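You operate a simulated robot arm through the tools that you are given. There is no shell and no other tool.

Carry out the task below with a simulated robot arm. There is one attempt and no reset: what you move stays moved.

JOB
Shut the blue, white and black valves, see which needle drops and tighten that nut.
Fine: watch the needles some seconds with all three shut; bleed that branch before tightening; open the three valves again after; open no other valve, leave the regulator.

It is judged by the outcome, as a careful person would: the job done as asked, and still so three seconds after it is handed in. It fails if anything else is knocked over, pushed out of place, dropped, spilled or broken.

ROBOT AND FRAMES
A 7-joint arm with a two-finger parallel gripper, fixed in place. Base frame: the origin is on the floor under the middle of its stand, x ahead of it, y to its left, z up. Units: mm, degrees, N and s.
With the tool pointing down near the work surface it reaches from about 240 to 680 mm from the base axis. Its first joint turns from -66.0 to 66.0 degrees. Payload 2.4 kg.
Tool frame: the origin (TCP) lies between the finger pads and is the grasp point; the fingertips stand 30 mm ahead of it; z points along the fingers, y is the line along which they close. Largest opening 94 mm; finger width 28, thickness 10; the body of the gripper, 50 by 96 mm, starts 55 mm behind the TCP.
Orientation is that of the tool frame in the base frame, as [roll, pitch, yaw] about the fixed x, y, z axes, in that order (R = Rz(yaw) Ry(pitch) Rx(roll)). With the fingers straight down and closing along the base's y, the tool's x points along the base's -x, its y along +y and its z along -z.

CONTROLS
- The arm moves only by the tool send_rows. Its argument "targets" is a list of rows, each a list of 7 numbers: the shift along the tool's x, y, z in units of 200 mm (1.0 is 200 mm), then the turn, a rotation vector about the tool's x, y, z in units of 120 degrees (1.0 is 120 degrees), then the finger opening in mm, from 0 to 94. In form: [[tx, ty, tz, ax, ay, az, claw], ...]. A call has 1 to 20 rows; each row is the pose to reach, as a shift and turn from the pose commanded when the call began, along the tool's axes at that moment. A call with a number of a shift or a turn outside -1 to 1 is refused whole. A row lasts 0.2 s, in which the tool goes at most 50 mm and 8.6 degrees; a call with a longer step from one row to the next is refused whole, and so is a gripper value outside its range. Where a pose cannot be reached the arm comes as near as it can. A force on the tool above 40 N (or 10 N above the force at the start of the call, whichever is more), or a blocked arm, ends the call early, and 0.2 s more pass. The fingers move at their own pace (about 153 mm/s each) and stop on an object; they squeeze with about 38 N. The grip force told is the motor's: it shows also when the fingers shut on nothing. Time passes only in rows, and 0.2 s behind the last, so rows that repeat a pose let the fingers close. The reply holds the time, the measured pose of the TCP, the force on the tool along the base axes, the opening and the grip force, in the units named above and with some noise, with the torque about the TCP (base axes, N m) and any sound that the robot's microphone picked up, and new pictures: "pictures" is both (left out), scene, wrist or none.
- Cameras (640 x 400 px; columns grow to the right, rows downward): "scene" is fixed at [25.8, 459.5, 1467.4]; the picture's right is [-0.86, -0.52, 0.00], its down [-0.18, 0.29, -0.94] and it looks along [0.48, -0.80, -0.34] (base axes); focal length 310 px, centre (320, 200). "wrist" rides on the gripper at [76, 14, -103] in the tool frame; the picture's right is [-0.18, 0.98, 0.00], its down [-0.75, -0.14, -0.64] and it looks along [-0.63, -0.12, 0.77] (tool axes); focal length 243 px, centre (320, 200). There is no depth. A picture from a camera that has moved, and an enlarged one, comes with that camera's place and axes in the base frame and with its lens.
- close_up(camera, box): a new picture of the part [left, top, right, bottom] of that camera's present view, enlarged. No time passes.
- job_done(): hands the job in; it is judged then, once.

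Places have to be worked out from the pictures, the camera data and where the tool is seen. Open the gripper and draw the arm clear of the work before you hand the job in, unless the task says otherwise.

The tools are called after ">>>" as name(argument=value, ...) on one line, values as JSON. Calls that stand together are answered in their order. send_rows: Moves the arm, as the interface text tells. Its arguments: {"type":"object","properties":{"targets":{"type":"array"},"pictures":{"type":"string","enum":["both","scene","wrist","none"]}},"required":["targets"]} The other tools are called the same way: close_up (camera, box) takes an enlarged picture of a part of a camera's view; job_done () hands the job in.

At the start:

```text
time: 0.0
position: [368.6, -149.4, 1330.8]
tcp_rot: [-180.0, 0.1, 180.0]
force: [0.7, 0.6, -0.5]
wrist_torque: [-0.04, 0.01, -0.02]
width: 93.8
finger_force: 0.2
```

scene: 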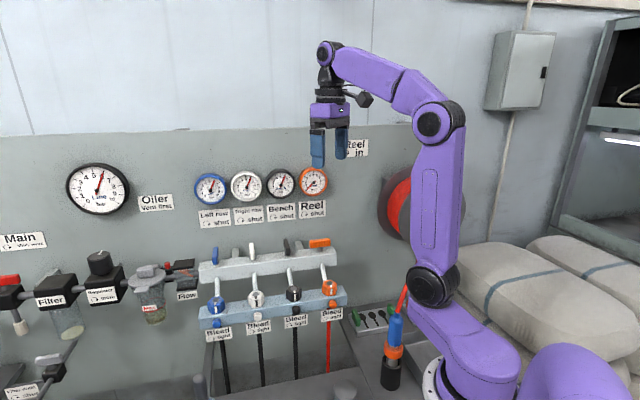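
wrist: 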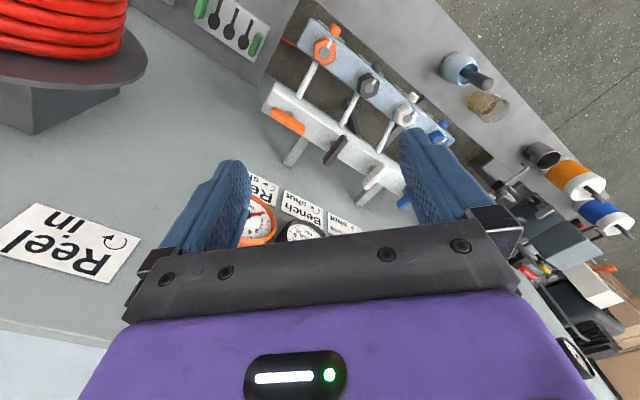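

I start by looking closely at the panel: gauges, valves, nuts and labels.

>>> close_up(camera="scene", box=[180, 150, 360, 262])

>>> close_up(camera="scene", box=[180, 230, 360, 342])

>>> close_up(camera="scene", box=[0, 220, 200, 400])

>>> close_up(camera="wrist", box=[240, 0, 460, 220])

>>> close_up(camera="scene", box=[320, 260, 480, 400])

```text
3.56 times, centred on (270, 206) of scene
camera zoom: at [25.8, 459.5, 1467.4], right [-0.86, -0.52, 0.0], down [-0.18, 0.29, -0.94], along [0.48, -0.8, -0.34], focal length 1103 px, centre (498, 179)
```

zoom: 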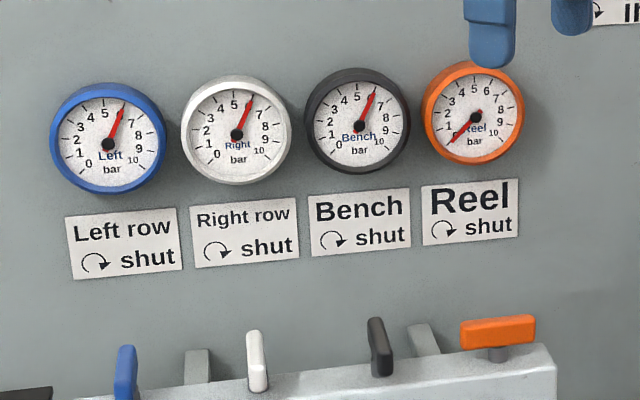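

```text
3.56 times, centred on (270, 286) of scene
camera zoom: at [25.8, 459.5, 1467.4], right [-0.86, -0.52, 0.0], down [-0.18, 0.29, -0.94], along [0.48, -0.8, -0.34], focal length 1103 px, centre (498, -106)
```

zoom: 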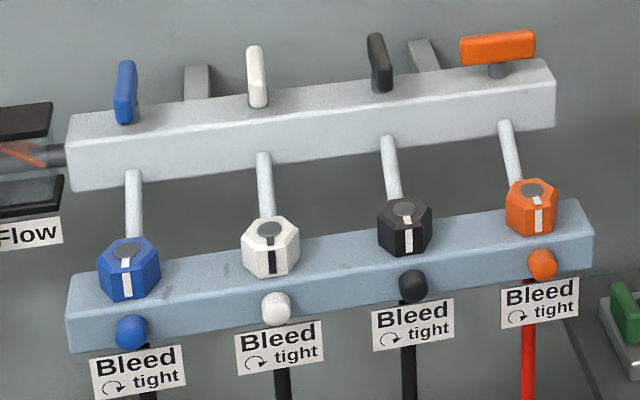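

```text
2.22 times, centred on (100, 310) of scene
camera zoom: at [25.8, 459.5, 1467.4], right [-0.86, -0.52, 0.0], down [-0.18, 0.29, -0.94], along [0.48, -0.8, -0.34], focal length 690 px, centre (809, -44)
```

zoom: 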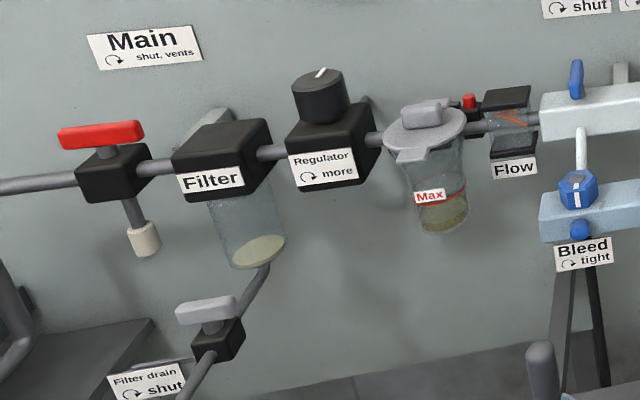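

```text
1.82 times, centred on (350, 110) of wrist
camera zoom: at [292.6, -137.2, 1431.7], right [0.18, 0.98, 0.0], down [0.75, -0.14, 0.64], along [0.63, -0.12, -0.77], focal length 441 px, centre (266, 364)
```

zoom: 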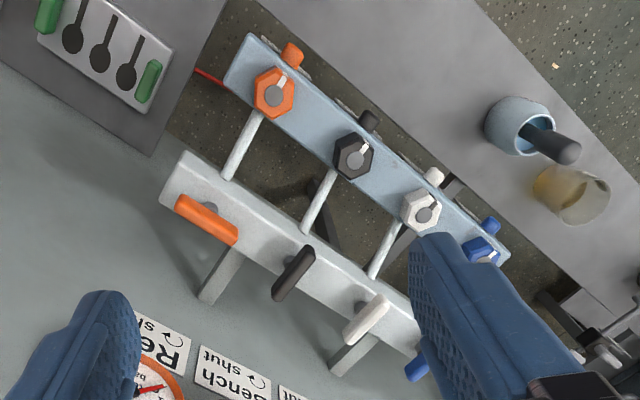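

```text
2.86 times, centred on (400, 330) of scene
camera zoom: at [25.8, 459.5, 1467.4], right [-0.86, -0.52, 0.0], down [-0.18, 0.29, -0.94], along [0.48, -0.8, -0.34], focal length 887 px, centre (91, -171)
```

zoom: 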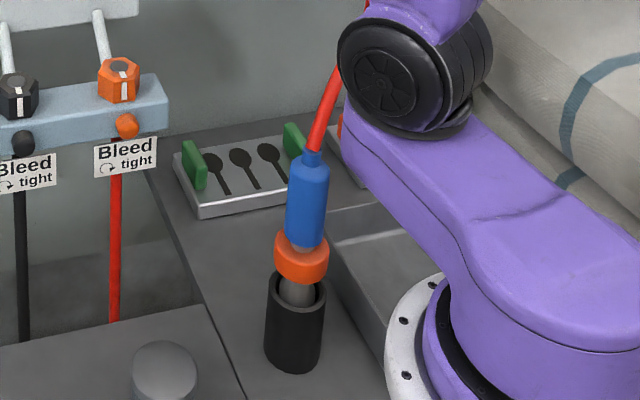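

The three open levers (blue, white, black) sit on top of the upper rail, hex nuts on top of the lower rail, and bleed knobs on its front. Triangulating the two views, the wall runs at 45° and the levers are at about (444..648, -229..-24, 1041). I turn the tool square to the wall and move to a viewing pose above the lower rail.

>>> send_rows(targets=[[-0.079, 0.049, 0.069, 0, 0, 0.047, 90], [-0.158, 0.098, 0.138, 0, 0, 0.094, 90], [-0.237, 0.147, 0.208, 0, 0, 0.141, 90], [-0.316, 0.197, 0.277, 0, 0, 0.188, 90], [-0.395, 0.246, 0.346, 0, 0, 0.234, 90], [-0.474, 0.295, 0.415, 0, 0, 0.281, 90], [-0.553, 0.344, 0.485, 0, 0, 0.328, 90], [-0.632, 0.3935, 0.554, 0, 0, 0.375, 90], [-0.632, 0.3935, 0.554, 0, 0, 0.375, 90]])

```text
time: 2.0
position: [493.7, -72.8, 1218.9]
tcp_rot: [-180.0, 0.0, 134.8]
force: [-0.4, 0.4, -1.2]
wrist_torque: [0.04, 0.02, 0.01]
width: 90.0
finger_force: 0.0
camera wrist: at [450.6, -9.6, 1320.6], right [0.83, 0.56, 0.0], down [0.43, -0.63, 0.64], along [0.36, -0.53, -0.77], focal length 243 px, centre (320, 200)
```

scene: 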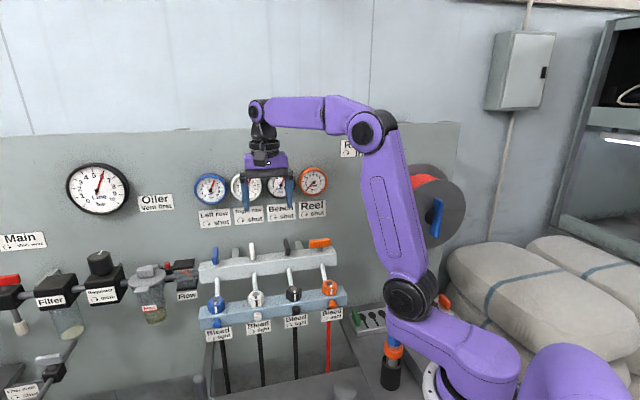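
wrist: 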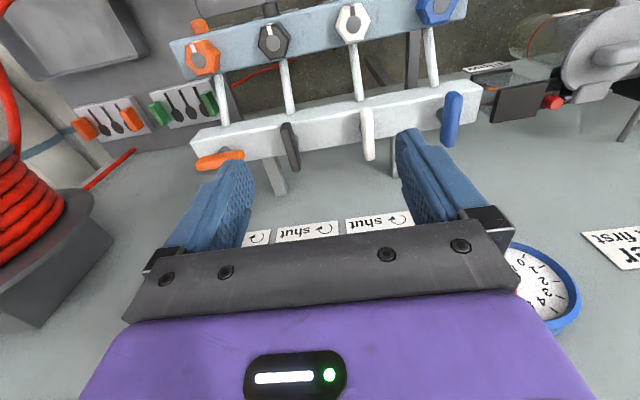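

The pose is square to the wall now. I enlarge the wrist view to measure the levers, nuts and bleed knobs.

>>> close_up(camera="wrist", box=[160, 0, 490, 200])

>>> close_up(camera="wrist", box=[480, 0, 640, 100])

>>> close_up(camera="wrist", box=[480, 220, 640, 320])

```text
1.94 times, centred on (325, 100) of wrist
camera zoom: at [450.6, -9.6, 1320.6], right [0.83, 0.56, 0.0], down [0.43, -0.63, 0.64], along [0.36, -0.53, -0.77], focal length 470 px, centre (310, 394)
```

zoom: 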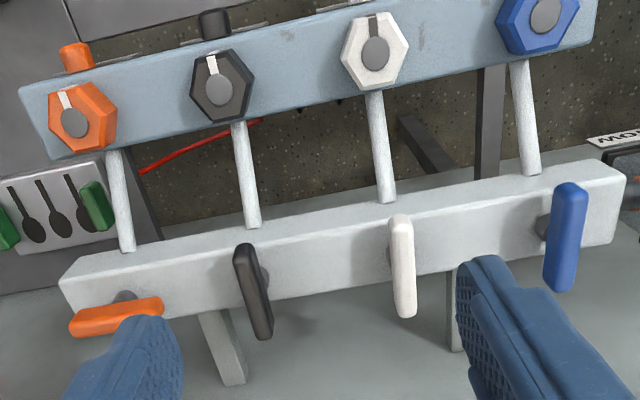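

```text
4.00 times, centred on (560, 50) of wrist
camera zoom: at [450.6, -9.6, 1320.6], right [0.83, 0.56, 0.0], down [0.43, -0.63, 0.64], along [0.36, -0.53, -0.77], focal length 970 px, centre (-640, 800)
```

zoom: 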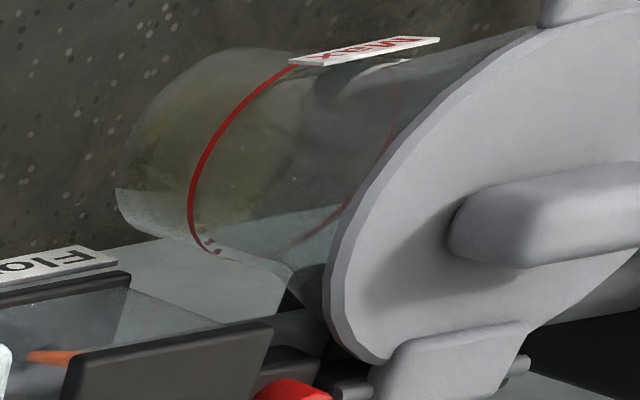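

```text
4.00 times, centred on (560, 270) of wrist
camera zoom: at [450.6, -9.6, 1320.6], right [0.83, 0.56, 0.0], down [0.43, -0.63, 0.64], along [0.36, -0.53, -0.77], focal length 970 px, centre (-640, -80)
```

zoom: 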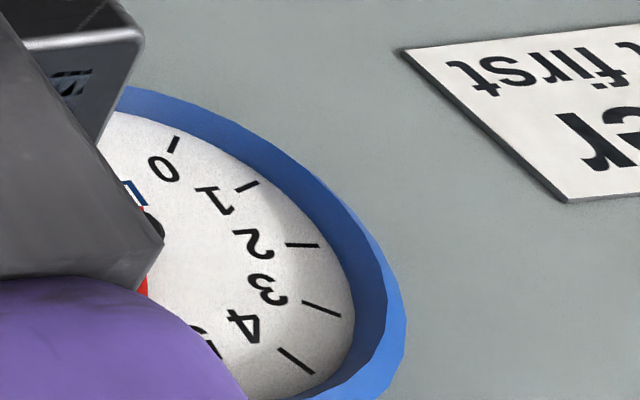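

Lever axes come out at about 459 mm from the base toward the wall, with the wall and gauges behind; next I check lever height above the rail and finger room with tighter close-ups.

>>> close_up(camera="scene", box=[195, 225, 275, 275])

>>> close_up(camera="scene", box=[270, 225, 350, 275])

>>> close_up(camera="scene", box=[195, 165, 335, 225])

```text
8.00 times, centred on (235, 250) of scene
camera zoom: at [25.8, 459.5, 1467.4], right [-0.86, -0.52, 0.0], down [-0.18, 0.29, -0.94], along [0.48, -0.8, -0.34], focal length 2483 px, centre (1000, -200)
```

zoom: 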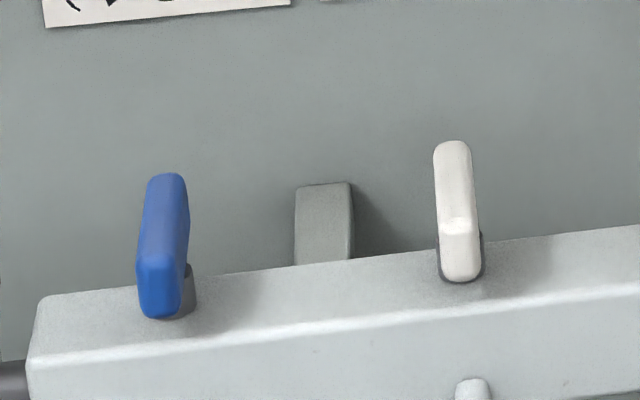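

```text
8.00 times, centred on (310, 250) of scene
camera zoom: at [25.8, 459.5, 1467.4], right [-0.86, -0.52, 0.0], down [-0.18, 0.29, -0.94], along [0.48, -0.8, -0.34], focal length 2483 px, centre (400, -200)
```

zoom: 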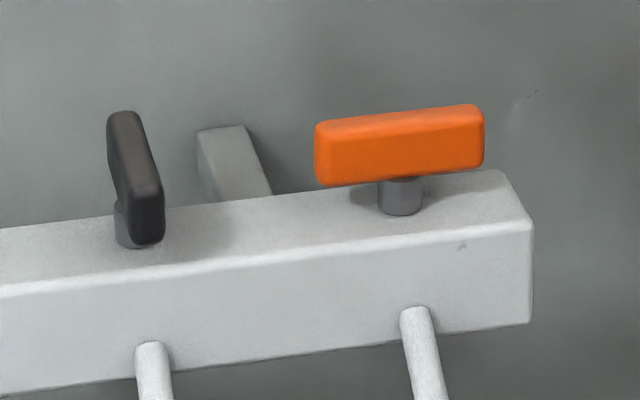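

```text
4.57 times, centred on (265, 195) of scene
camera zoom: at [25.8, 459.5, 1467.4], right [-0.86, -0.52, 0.0], down [-0.18, 0.29, -0.94], along [0.48, -0.8, -0.34], focal length 1419 px, centre (571, 223)
```

zoom: 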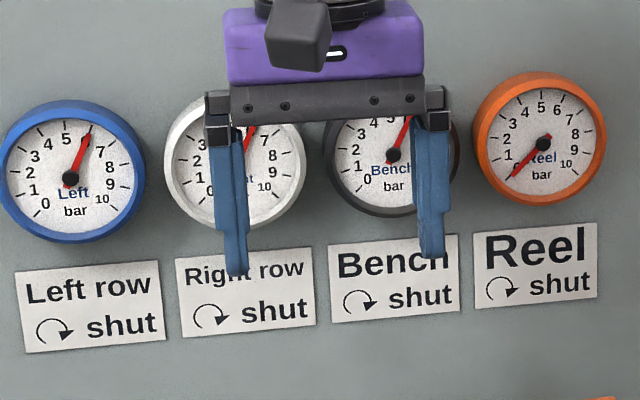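

The levers are about 61 mm long, 15 mm thick, with tops near z≈1052 and the rail top near 1023. The tool frame is aligned with the rail, so I move over the black lever at a safe height and check alignment.

>>> send_rows(targets=[[-0.074, -0.061, 0.1, 0, 0, 0, 70], [-0.148, -0.122, 0.2, 0, 0, 0, 55], [-0.222, -0.183, 0.33, 0, 0, 0, 50], [-0.295, -0.2425, 0.45, 0, 0, 0, 50], [-0.295, -0.2425, 0.45, 0, 0, 0, 50]])

```text
time: 3.2
position: [502.0, -148.4, 1127.5]
tcp_rot: [179.9, 0.0, 135.1]
force: [0.0, -0.4, -0.4]
wrist_torque: [0.01, -0.03, -0.01]
width: 49.9
finger_force: 0.0
camera wrist: at [459.2, -85.2, 1230.5], right [0.83, 0.56, 0.0], down [0.43, -0.63, 0.64], along [0.36, -0.53, -0.77], focal length 243 px, centre (320, 200)
```

scene: 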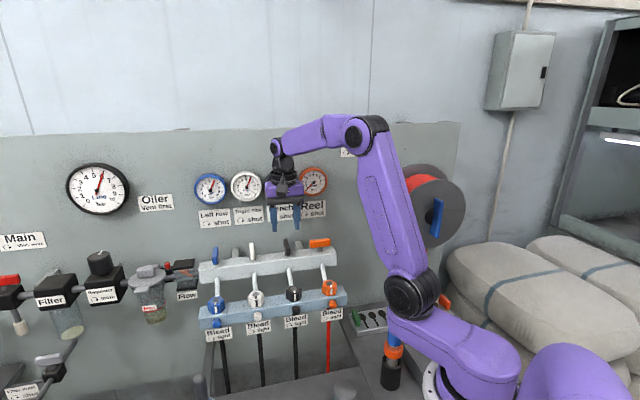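
wrist: 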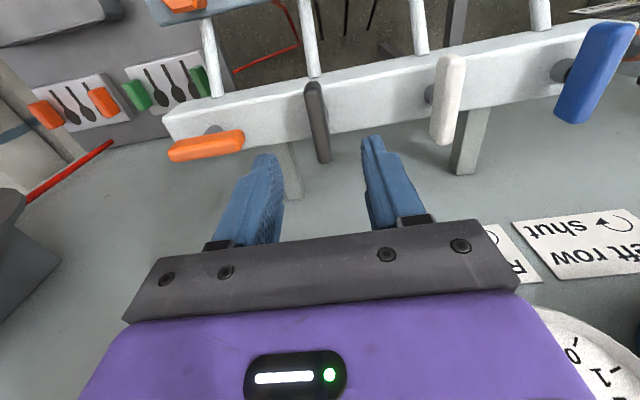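

The black lever sits between the fingers (estimated u≈250, n≈-458, matching the TCP). I lower to fingertip level around the lever, watching force.

>>> send_rows(targets=[[0, -0.005, 0.12, 0, 0, 0, 45], [0, -0.005, 0.24, 0, 0, 0, 45], [0, -0.005, 0.32, 0, 0, 0, 45], [0, -0.005, 0.34, 0, 0, 0, 45], [0, -0.005, 0.34, 0, 0, 0, 45]])

```text
time: 4.4
position: [502.5, -147.6, 1060.7]
tcp_rot: [180.0, 0.1, 135.1]
force: [0.6, 0.6, 0.2]
wrist_torque: [-0.03, -0.01, 0.01]
width: 44.9
finger_force: 0.1
camera wrist: at [458.1, -84.6, 1163.0], right [0.83, 0.56, 0.0], down [0.43, -0.63, 0.64], along [0.36, -0.53, -0.77], focal length 243 px, centre (320, 200)
```

scene: 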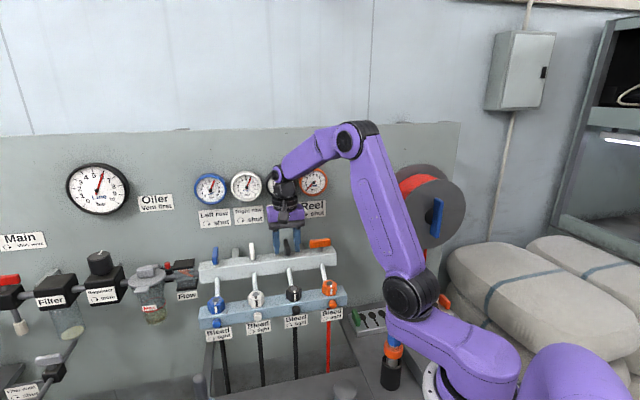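
wrist: 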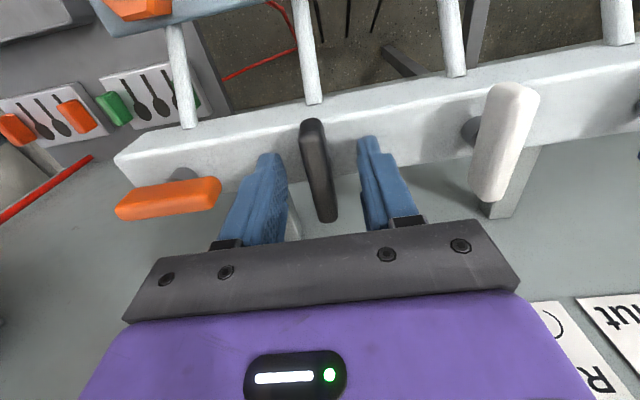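

Fingers straddle the black lever without contact. I shift 3 mm toward the pivot and close on it.

>>> send_rows(targets=[[0.015, -0.003, 0, 0, 0, 0, 30], [0.015, -0.003, 0, 0, 0, 0, 20], [0.015, -0.003, 0, 0, 0, 0, 10], [0.015, -0.003, 0, 0, 0, 0, 5], [0.015, -0.003, 0, 0, 0, 0, 5]])

```text
time: 5.6
position: [499.6, -146.3, 1062.3]
tcp_rot: [180.0, 0.1, 135.0]
force: [3.9, 2.5, 0.1]
wrist_torque: [-0.12, -0.11, -0.01]
width: 17.6
finger_force: 45.2
camera wrist: at [456.2, -82.9, 1163.6], right [0.82, 0.57, 0.0], down [0.43, -0.63, 0.64], along [0.36, -0.53, -0.77], focal length 243 px, centre (320, 200)
```

scene: 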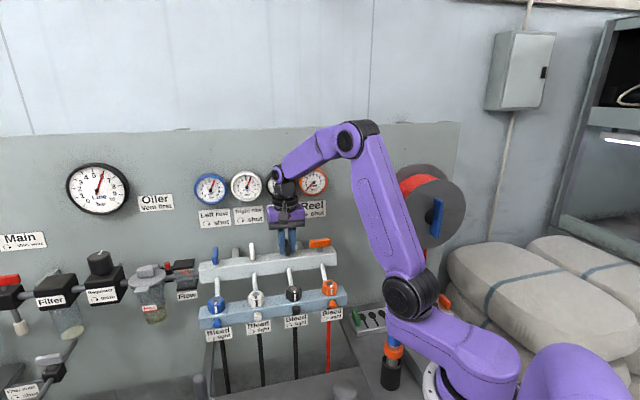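
wrist: 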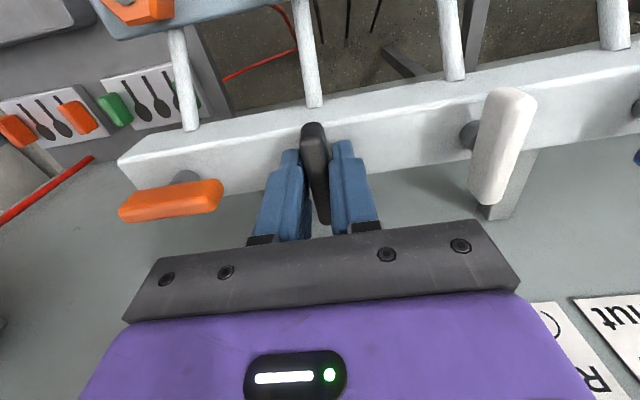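

The grip is on the black lever (17.6 mm, small side force). I turn it clockwise in a first part, checking the forces.

>>> send_rows(targets=[[0, 0.004, 0, 0, 0, 0.0625, 5], [0, 0.004, 0, 0, 0, 0.125, 5], [0, 0.004, 0, 0, 0, 0.1875, 5], [0, 0.004, 0, 0, 0, 0.25, 5]], pictures="both")

```text
time: 6.6
position: [500.4, -144.9, 1062.8]
tcp_rot: [179.7, 0.1, 104.9]
force: [14.7, 5.9, 17.5]
wrist_torque: [1.11, 0.2, 0.08]
width: 17.2
finger_force: 45.1
camera wrist: at [495.4, -68.6, 1163.6], right [1.0, 0.07, 0.01], down [0.05, -0.76, 0.64], along [0.05, -0.64, -0.77], focal length 243 px, centre (320, 200)
```

scene: 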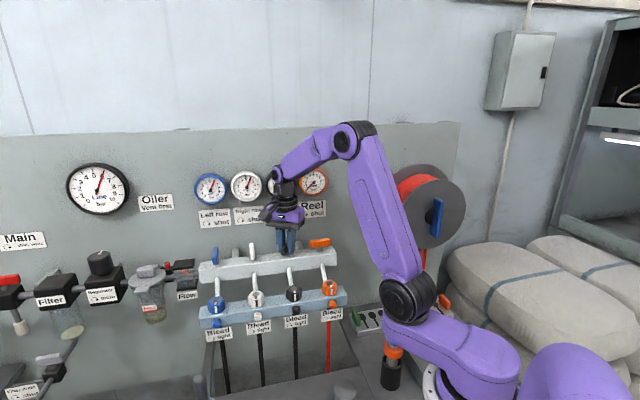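
wrist: 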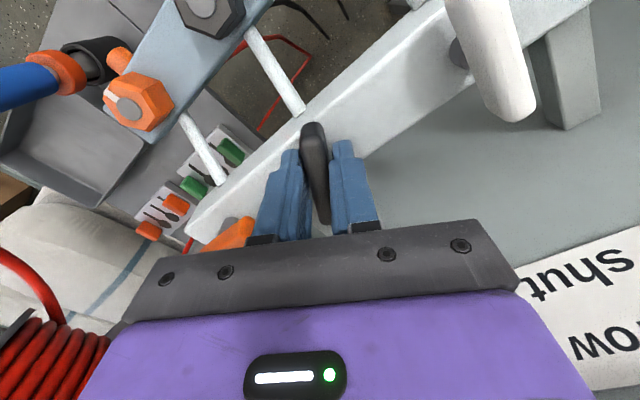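

The black lever has turned 30° with the fingers, but there is some unexpected lateral/vertical force. I hold still to read the static force before continuing.

>>> send_rows(targets=[[0, 0, 0, 0, 0, 0, 5]], pictures="none")

>>> close_up(camera="wrist", box=[160, 80, 480, 280])

>>> close_up(camera="scene", box=[240, 170, 350, 270])

```text
time: 7.0
position: [501.5, -145.6, 1061.0]
tcp_rot: [179.7, 0.1, 105.0]
force: [16.8, 7.6, 18.8]
wrist_torque: [1.04, 0.1, 0.06]
width: 17.1
finger_force: 45.3
```

```text
2.00 times, centred on (320, 180) of wrist
camera zoom: at [495.2, -68.6, 1163.5], right [1.0, 0.08, 0.01], down [0.06, -0.76, 0.64], along [0.05, -0.64, -0.77], focal length 485 px, centre (320, 240)
```

zoom: 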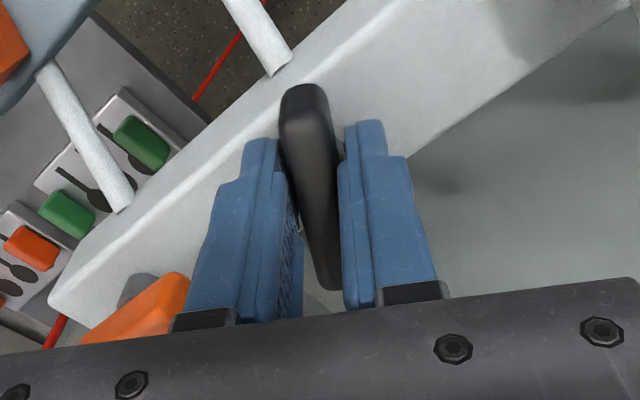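

```text
4.00 times, centred on (295, 220) of scene
camera zoom: at [26.1, 459.8, 1467.3], right [-0.86, -0.52, 0.0], down [-0.18, 0.29, -0.94], along [0.48, -0.8, -0.34], focal length 1241 px, centre (420, 120)
```

zoom: 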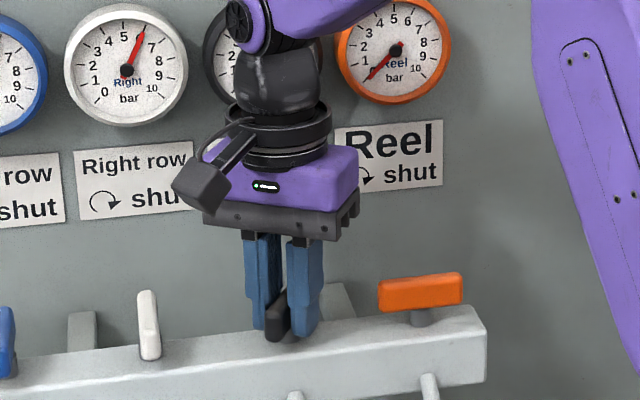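

Static force persists (~17 N sideways, ~19 N up), so there's strain in the grip rather than lever resistance. I release briefly to see whether it vanishes, then re-centre on the lever.

>>> send_rows(targets=[[0, 0, 0, 0, 0, 0, 30], [0, 0, 0, 0, 0, 0, 30]], pictures="wrist")

>>> close_up(camera="wrist", box=[160, 80, 480, 280])

```text
time: 7.6
position: [498.8, -145.1, 1060.3]
tcp_rot: [-179.9, 0.0, 105.0]
force: [-0.3, 0.2, 0.2]
wrist_torque: [0.0, 0.0, -0.03]
width: 30.2
finger_force: 0.1
camera wrist: at [493.7, -70.0, 1162.1], right [1.0, 0.08, 0.0], down [0.06, -0.76, 0.64], along [0.05, -0.64, -0.77], focal length 243 px, centre (320, 200)
```

wrist: 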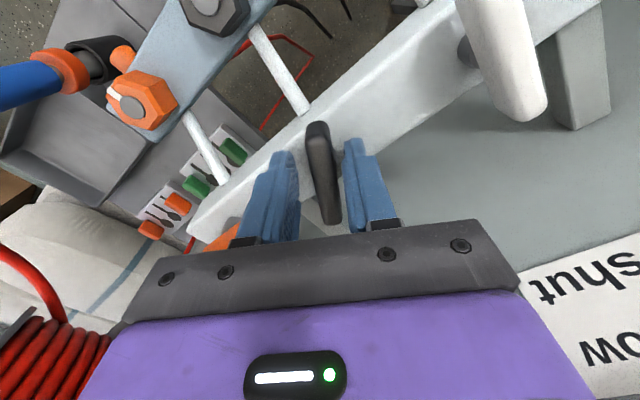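

```text
2.00 times, centred on (320, 180) of wrist
camera zoom: at [493.7, -70.0, 1162.1], right [1.0, 0.08, 0.0], down [0.06, -0.76, 0.64], along [0.05, -0.64, -0.77], focal length 485 px, centre (320, 240)
```

zoom: 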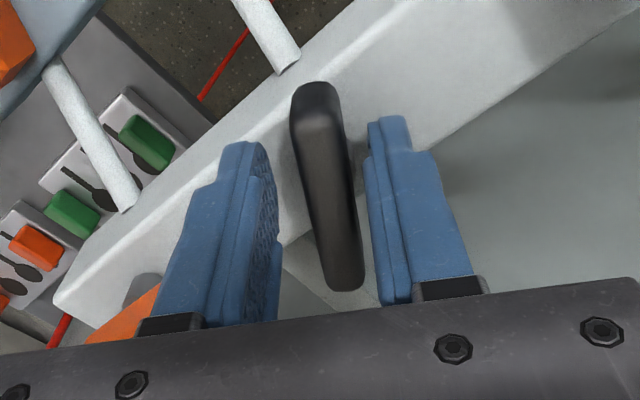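

Force vanished on release: the pivot lies about 5 mm nearer the wall than my grip centre. I re-centre, re-grip, and check.

>>> send_rows(targets=[[-0.0217, 0.0125, 0, 0, 0, 0, 30], [-0.0217, 0.0125, 0, 0, 0, 0, 10], [-0.0217, 0.0125, 0, 0, 0, 0, 5], [-0.0217, 0.0125, 0, 0, 0, 0, 5], [-0.0217, 0.0125, 0, 0, 0, 0.0625, 5], [-0.0217, 0.0125, 0, 0, 0, 0.125, 5]], pictures="none")

```text
time: 9.0
position: [502.3, -150.5, 1060.3]
tcp_rot: [180.0, 0.0, 89.8]
force: [-9.6, -0.8, 2.0]
wrist_torque: [0.59, -0.02, 0.05]
width: 17.6
finger_force: 44.9
```

Forces are now small (about -10 N, ~1.5 mm off the other way). I trim 1.2 mm and continue the last 45° of the turn.

>>> send_rows(targets=[[0, -0.006, 0, 0, 0, 0.0625, 5], [0, -0.006, 0, 0, 0, 0.125, 5], [0, -0.006, 0, 0, 0, 0.1875, 5], [0, -0.006, 0, 0, 0, 0.25, 5], [0, -0.006, 0, 0, 0, 0.3125, 5], [0, -0.006, 0, 0, 0, 0.375, 5], [0, -0.006, 0, 0, 0, 0.375, 5]])

```text
time: 10.6
position: [499.6, -149.2, 1061.3]
tcp_rot: [180.0, 0.0, 44.9]
force: [-2.8, 0.6, 0.7]
wrist_torque: [0.06, -0.04, 0.02]
width: 17.4
finger_force: 45.1
camera wrist: at [566.1, -106.6, 1162.7], right [0.56, -0.83, 0.0], down [-0.63, -0.43, 0.64], along [-0.53, -0.36, -0.77], focal length 243 px, centre (320, 200)
```

scene: 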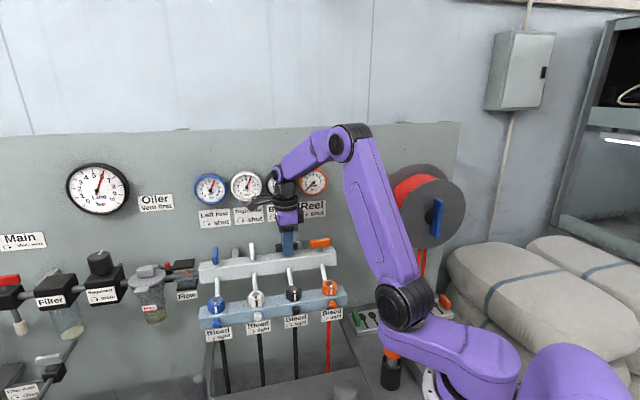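
wrist: 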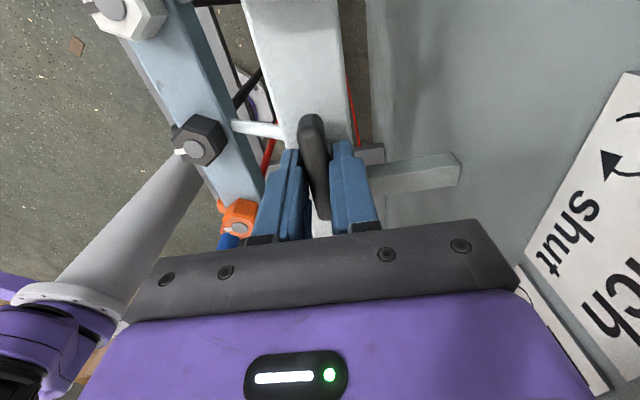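

Black lever is now along the rail with nearly zero strain (pivot ≈ u 250.5, n -460). I open and lift straight up to check it.

>>> send_rows(targets=[[0, 0, 0, 0, 0, 0, 40], [0, 0, 0, 0, 0, 0, 40], [0, 0, -0.15, 0, 0, 0, 40], [0, 0, -0.35, 0, 0, 0, 40], [0, 0, -0.35, 0, 0, 0, 40]])

>>> close_up(camera="scene", box=[180, 150, 360, 275])

```text
time: 11.8
position: [502.0, -147.9, 1131.6]
tcp_rot: [179.9, -0.1, 45.0]
force: [-0.2, -0.6, -0.8]
wrist_torque: [-0.05, 0.01, 0.02]
width: 39.9
finger_force: 0.1
camera wrist: at [566.4, -105.6, 1233.3], right [0.56, -0.83, 0.0], down [-0.63, -0.43, 0.64], along [-0.53, -0.36, -0.77], focal length 243 px, centre (320, 200)
```

scene: 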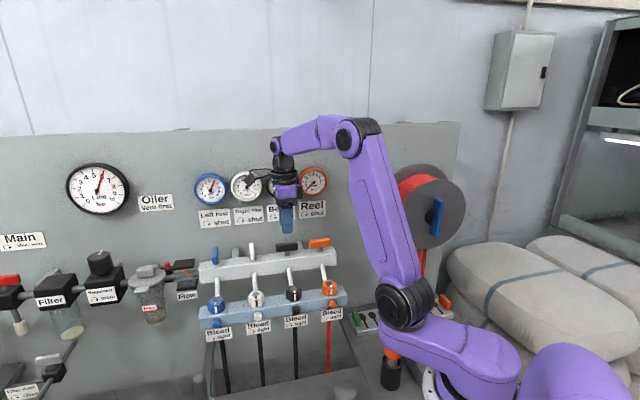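
wrist: 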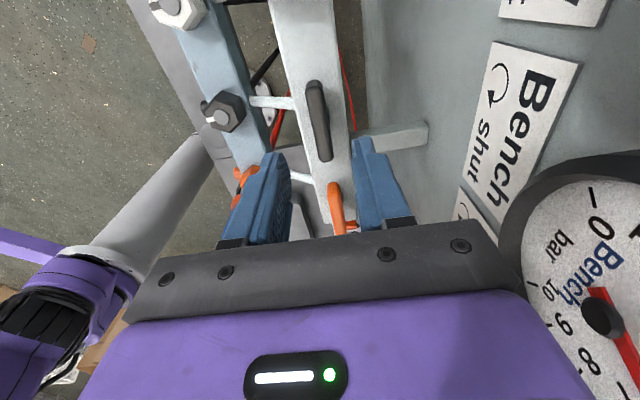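

```text
3.20 times, centred on (270, 212) of scene
camera zoom: at [25.8, 459.5, 1467.4], right [-0.86, -0.52, 0.0], down [-0.18, 0.29, -0.94], along [0.48, -0.8, -0.34], focal length 993 px, centre (480, 160)
```

zoom: 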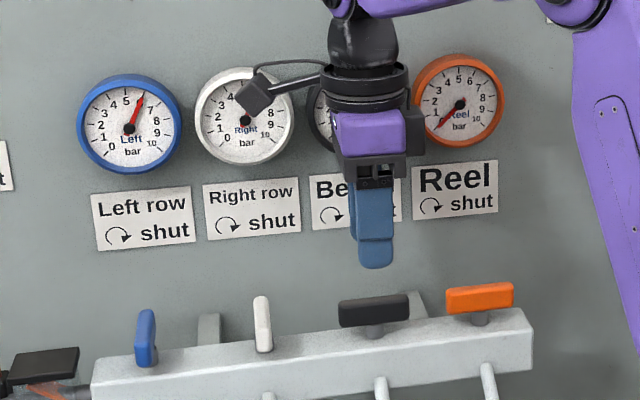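

Black is clearly shut (parallel to orange). I back off from the wall slightly, swing the tool back square and move over toward the white lever.

>>> send_rows(targets=[[0, -0.1, 0, 0, 0, 0, 45], [0.04, -0.15, 0, 0, 0, -0.065, 45], [0.08, -0.15, 0, 0, 0, -0.13, 45], [0.12, -0.15, 0, 0, 0, -0.195, 45], [0.16, -0.15, 0, 0, 0, -0.26, 45], [0.2, -0.15, 0, 0, 0, -0.325, 45], [0.25, -0.15, 0, 0, 0, -0.39, 45], [0.3, -0.15, 0, 0, 0, -0.455, 45], [0.35, -0.15, 0, 0, 0, -0.52, 45], [0.4, -0.15, 0, 0, 0, -0.585, 45], [0.44, -0.15, 0, 0, 0, -0.65, 45], [0.476, -0.15, 0, 0, 0, -0.71, 45], [0.476, -0.15, 0, 0, 0, -0.75, 45], [0.476, -0.15, 0, 0, 0, -0.75, 45]])

>>> close_up(camera="wrist", box=[160, 0, 480, 200])

>>> close_up(camera="scene", box=[180, 150, 360, 275])

```text
time: 14.8
position: [548.2, -60.9, 1129.9]
tcp_rot: [-180.0, 0.0, 135.1]
force: [-0.4, -1.3, 0.1]
wrist_torque: [0.02, -0.02, -0.02]
width: 44.9
finger_force: 0.0
camera wrist: at [504.6, 2.0, 1232.9], right [0.82, 0.57, 0.0], down [0.43, -0.63, 0.64], along [0.36, -0.53, -0.77], focal length 243 px, centre (320, 200)
```

scene: 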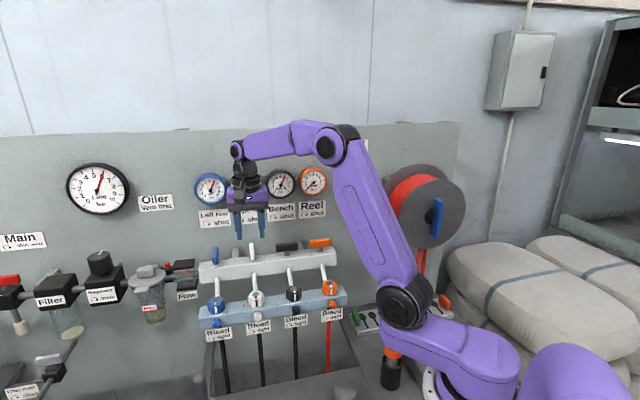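
wrist: 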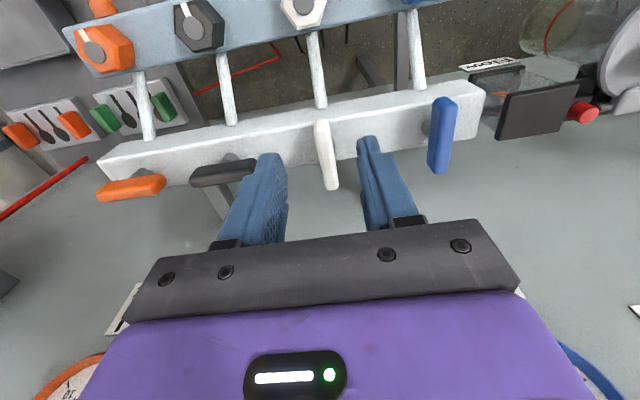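

```text
2.00 times, centred on (320, 100) of wrist
camera zoom: at [504.6, 2.0, 1232.9], right [0.82, 0.57, 0.0], down [0.43, -0.63, 0.64], along [0.36, -0.53, -0.77], focal length 485 px, centre (320, 400)
```

zoom: 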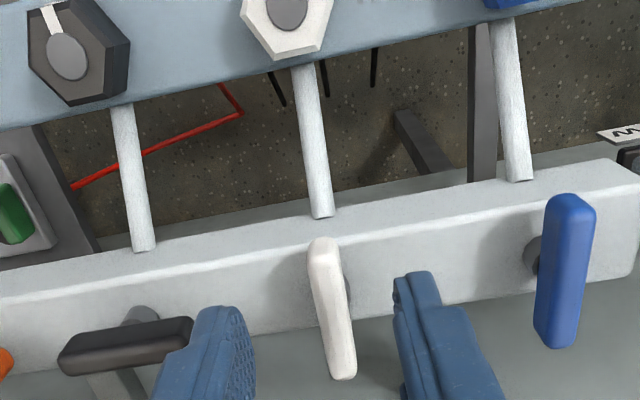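

```text
3.20 times, centred on (270, 212) of scene
camera zoom: at [25.8, 459.5, 1467.4], right [-0.86, -0.52, 0.0], down [-0.18, 0.29, -0.94], along [0.48, -0.8, -0.34], focal length 993 px, centre (480, 160)
```

zoom: 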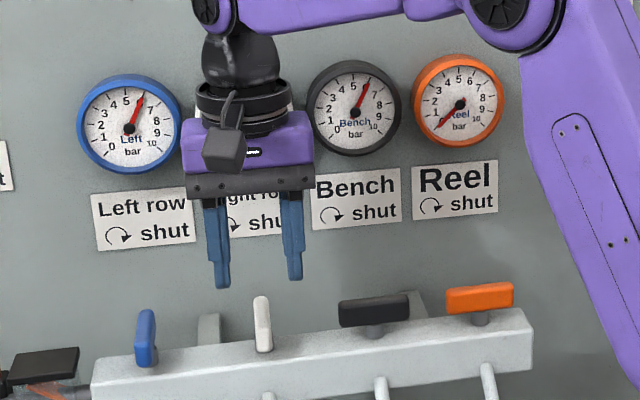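

White lever is centred between the fingers (u≈345, n≈-460). I go in and down around it, then close.

>>> send_rows(targets=[[-0.1, 0, 0.06, 0, 0, 0, 45], [-0.15, 0, 0.16, 0, 0, 0, 45], [-0.15, 0, 0.28, 0, 0, 0, 45], [-0.15, 0, 0.35, 0, 0, 0, 45], [-0.15, 0, 0.35, 0, 0, 0, 30], [-0.15, 0, 0.35, 0, 0, 0, 10], [-0.15, 0, 0.35, 0, 0, 0, 5], [-0.15, 0, 0.35, 0, 0, 0, 5]], pictures="wrist")

```text
time: 16.6
position: [569.6, -81.2, 1060.4]
tcp_rot: [179.9, 0.0, 135.0]
force: [6.0, 3.8, -6.8]
wrist_torque: [-0.53, -0.62, -0.02]
width: 17.5
finger_force: 44.9
camera wrist: at [526.2, -18.7, 1162.5], right [0.82, 0.57, 0.0], down [0.43, -0.63, 0.64], along [0.36, -0.53, -0.77], focal length 243 px, centre (320, 200)
```

wrist: 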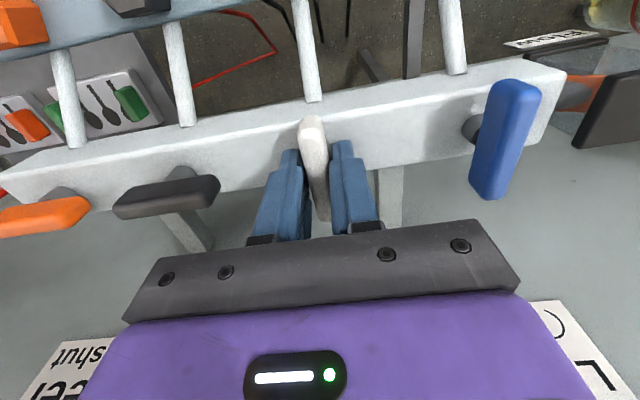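

Gripped; about 7 N means 1 mm off along the rail. I trim and turn clockwise the first 45°.

>>> send_rows(targets=[[0, 0.006, 0, 0, 0, 0.0625, 5], [0, 0.006, 0, 0, 0, 0.125, 5], [0, 0.006, 0, 0, 0, 0.1875, 5], [0, 0.006, 0, 0, 0, 0.25, 5], [0, 0.006, 0, 0, 0, 0.3125, 5], [0, 0.006, 0, 0, 0, 0.375, 5]], pictures="none")

```text
time: 18.0
position: [569.1, -82.3, 1060.4]
tcp_rot: [-179.8, -0.1, 89.8]
force: [-7.2, -0.2, -8.4]
wrist_torque: [0.13, 0.03, -0.02]
width: 17.1
finger_force: 45.1
```

Small strain again; I trim 1 mm and finish the remaining 45°.

>>> send_rows(targets=[[0, -0.006, 0, 0, 0, 0.0625, 5], [0, -0.006, 0, 0, 0, 0.125, 5], [0, -0.006, 0, 0, 0, 0.1875, 5], [0, -0.006, 0, 0, 0, 0.25, 5], [0, -0.006, 0, 0, 0, 0.3125, 5], [0, -0.006, 0, 0, 0, 0.375, 5], [0, -0.006, 0, 0, 0, 0.375, 5]], pictures="both")

>>> close_up(camera="scene", box=[180, 150, 360, 275])

```text
time: 19.6
position: [569.0, -81.8, 1060.6]
tcp_rot: [-179.9, 0.0, 44.9]
force: [8.1, -2.4, -15.3]
wrist_torque: [0.4, -0.5, 0.07]
width: 17.3
finger_force: 45.1
camera wrist: at [633.7, -39.0, 1162.6], right [0.56, -0.83, 0.0], down [-0.63, -0.43, 0.64], along [-0.53, -0.36, -0.77], focal length 243 px, centre (320, 200)
```

scene: 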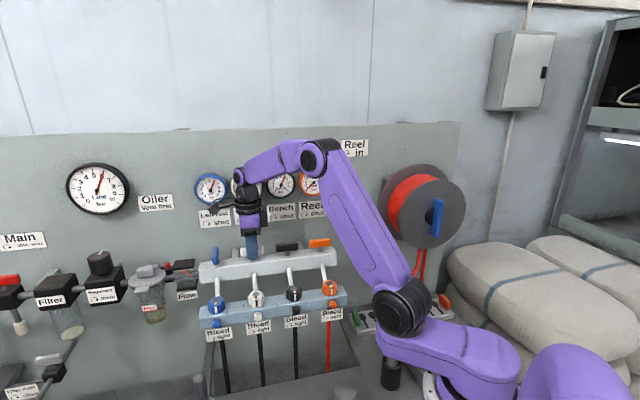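
wrist: 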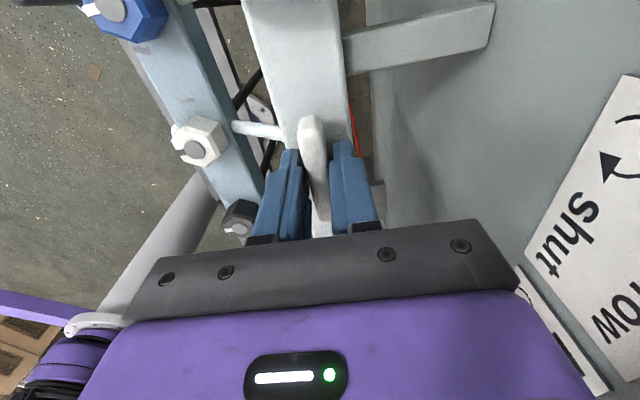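

```text
3.20 times, centred on (270, 212) of scene
camera zoom: at [26.3, 459.4, 1467.4], right [-0.86, -0.52, 0.0], down [-0.18, 0.3, -0.94], along [0.48, -0.8, -0.34], focal length 993 px, centre (480, 160)
```

zoom: 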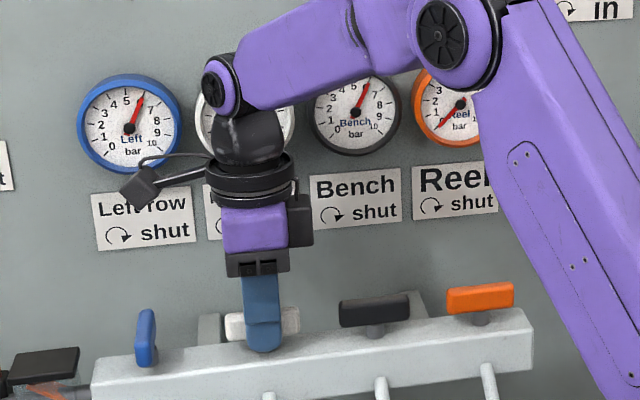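

White is shut. I release, lift, back off and swing over to the blue lever.

>>> send_rows(targets=[[0, 0, 0, 0, 0, 0, 40], [0, 0, 0, 0, 0, 0, 45], [0, 0, -0.17, 0, 0, 0, 45], [0, 0, -0.35, 0, 0, 0, 45], [0, -0.15, -0.35, 0, 0, -0.05, 45], [0.05, -0.15, -0.35, 0, 0, -0.115, 45], [0.1, -0.15, -0.35, 0, 0, -0.18, 45], [0.15, -0.15, -0.35, 0, 0, -0.245, 45], [0.2, -0.15, -0.35, 0, 0, -0.31, 45], [0.25, -0.15, -0.35, 0, 0, -0.375, 45], [0.3, -0.15, -0.35, 0, 0, -0.44, 45], [0.35, -0.15, -0.35, 0, 0, -0.505, 45], [0.4, -0.15, -0.35, 0, 0, -0.57, 45], [0.44, -0.15, -0.35, 0, 0, -0.635, 45], [0.473, -0.15, -0.35, 0, 0, -0.7, 45], [0.473, -0.15, -0.35, 0, 0, -0.75, 45], [0.473, -0.15, -0.35, 0, 0, -0.75, 45]])

>>> close_up(camera="wrist", box=[160, 0, 480, 200])

>>> close_up(camera="scene", box=[180, 150, 360, 275])

```text
time: 23.2
position: [613.6, 7.8, 1130.4]
tcp_rot: [179.9, -0.1, 135.0]
force: [0.5, 0.3, -1.0]
wrist_torque: [0.0, -0.01, 0.0]
width: 44.8
finger_force: 0.0
camera wrist: at [571.1, 69.3, 1233.2], right [0.82, 0.57, 0.0], down [0.43, -0.63, 0.64], along [0.36, -0.53, -0.77], focal length 243 px, centre (320, 200)
```

scene: 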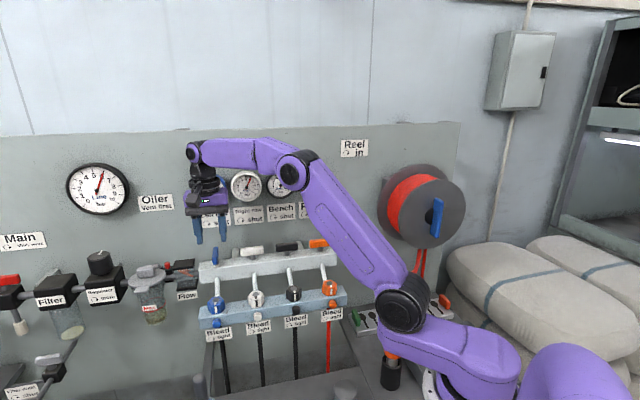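
wrist: 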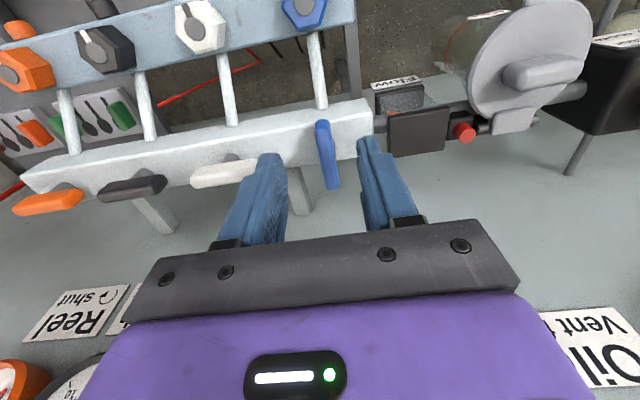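

```text
2.00 times, centred on (320, 100) of wrist
camera zoom: at [571.1, 69.3, 1233.2], right [0.82, 0.57, 0.0], down [0.43, -0.63, 0.64], along [0.36, -0.53, -0.77], focal length 485 px, centre (320, 400)
```

zoom: 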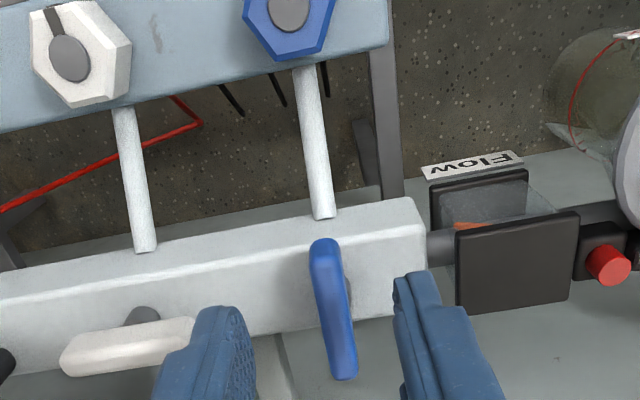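

```text
3.20 times, centred on (270, 212) of scene
camera zoom: at [25.8, 459.5, 1467.4], right [-0.86, -0.52, 0.0], down [-0.18, 0.29, -0.94], along [0.48, -0.8, -0.34], focal length 993 px, centre (480, 160)
```

zoom: 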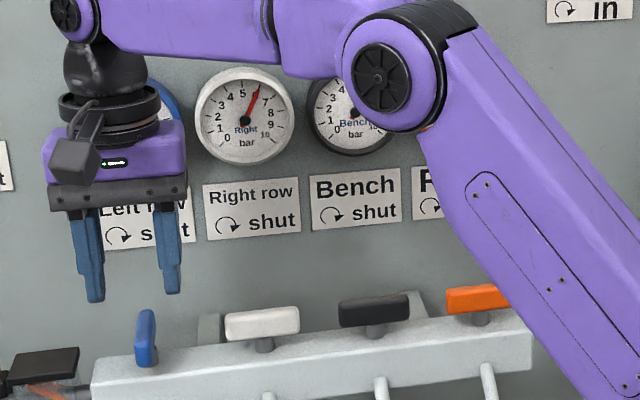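

Blue lever is centred within ~1.5 mm. I go in, down and close on it.

>>> send_rows(targets=[[-0.1, 0.007, 0.06, 0, 0, 0, 45], [-0.155, 0.007, 0.16, 0, 0, 0, 45], [-0.155, 0.007, 0.28, 0, 0, 0, 45], [-0.155, 0.007, 0.35, 0, 0, 0, 45], [-0.155, 0.007, 0.35, 0, 0, 0, 30], [-0.155, 0.007, 0.35, 0, 0, 0, 10], [-0.155, 0.007, 0.35, 0, 0, 0, 5], [-0.155, 0.007, 0.35, 0, 0, 0, 5]], pictures="both")

```text
time: 25.0
position: [637.1, -14.7, 1059.1]
tcp_rot: [-179.9, -0.1, 135.0]
force: [-8.4, -4.0, -0.3]
wrist_torque: [0.04, 0.08, 0.0]
width: 17.8
finger_force: 44.9
camera wrist: at [594.0, 48.5, 1161.9], right [0.83, 0.56, 0.0], down [0.43, -0.63, 0.64], along [0.36, -0.53, -0.77], focal length 243 px, centre (320, 200)
```

scene: 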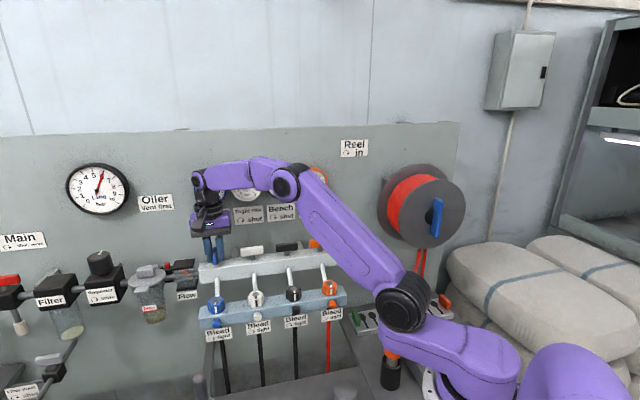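
wrist: 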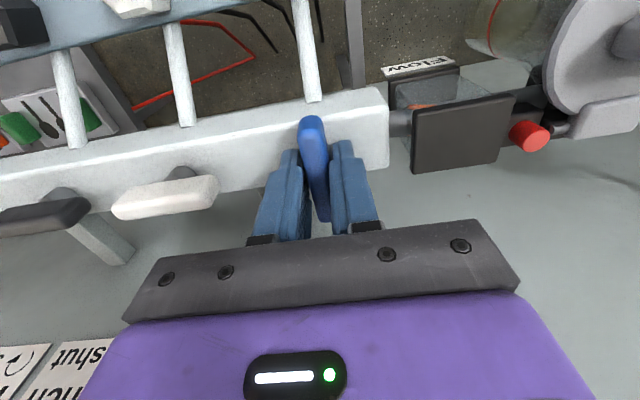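

Gripped; trimming 1.4 mm along the rail and turning the blue lever clockwise the first 45°.

>>> send_rows(targets=[[0, -0.007, 0, 0, 0, 0.0625, 5], [0, -0.007, 0, 0, 0, 0.125, 5], [0, -0.007, 0, 0, 0, 0.1875, 5], [0, -0.007, 0, 0, 0, 0.25, 5], [0, -0.007, 0, 0, 0, 0.3125, 5], [0, -0.007, 0, 0, 0, 0.375, 5]], pictures="none")

```text
time: 26.4
position: [636.4, -14.2, 1059.8]
tcp_rot: [-179.9, 0.0, 89.9]
force: [2.9, -0.1, -12.1]
wrist_torque: [0.53, 0.01, -0.02]
width: 17.3
finger_force: 45.3
```

Very little strain. I finish the last 45°.

>>> send_rows(targets=[[0, 0.001, 0, 0, 0, 0.0625, 5], [0, 0.001, 0, 0, 0, 0.125, 5], [0, 0.001, 0, 0, 0, 0.1875, 5], [0, 0.001, 0, 0, 0, 0.25, 5], [0, 0.001, 0, 0, 0, 0.3125, 5], [0, 0.001, 0, 0, 0, 0.375, 5], [0, 0.001, 0, 0, 0, 0.375, 5]], pictures="both")

>>> close_up(camera="scene", box=[180, 150, 360, 275])

```text
time: 28.0
position: [636.3, -14.6, 1059.6]
tcp_rot: [-179.9, 0.1, 44.9]
force: [1.3, 4.4, -24.9]
wrist_torque: [0.41, -0.46, 0.04]
width: 17.3
finger_force: 45.0
camera wrist: at [700.9, 28.1, 1161.8], right [0.56, -0.83, 0.0], down [-0.63, -0.43, 0.64], along [-0.53, -0.36, -0.77], focal length 243 px, centre (320, 200)
```

scene: 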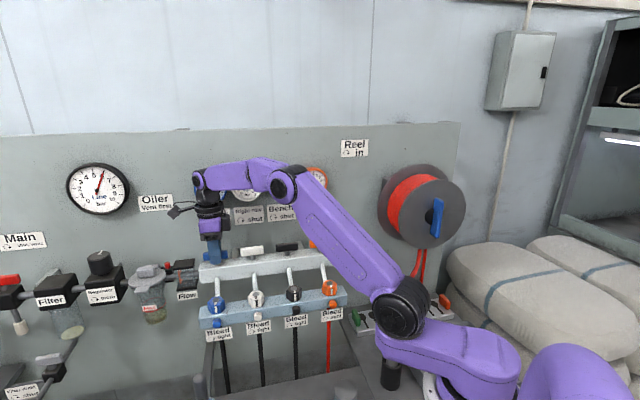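
wrist: 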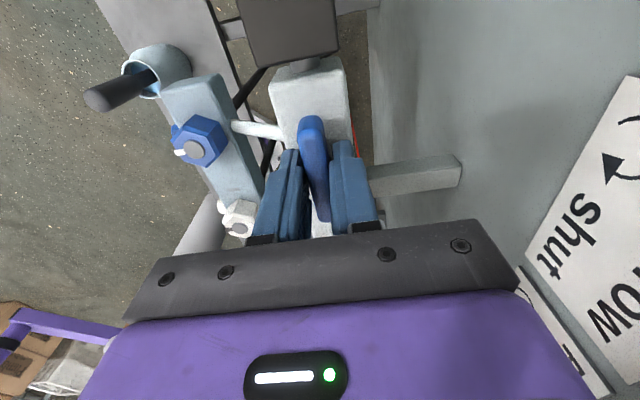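

```text
3.20 times, centred on (270, 212) of scene
camera zoom: at [26.4, 459.7, 1467.3], right [-0.86, -0.52, 0.0], down [-0.18, 0.29, -0.94], along [0.48, -0.8, -0.34], focal length 993 px, centre (480, 160)
```

zoom: 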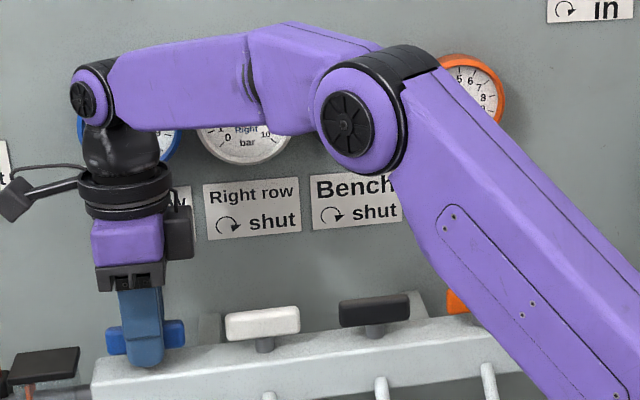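

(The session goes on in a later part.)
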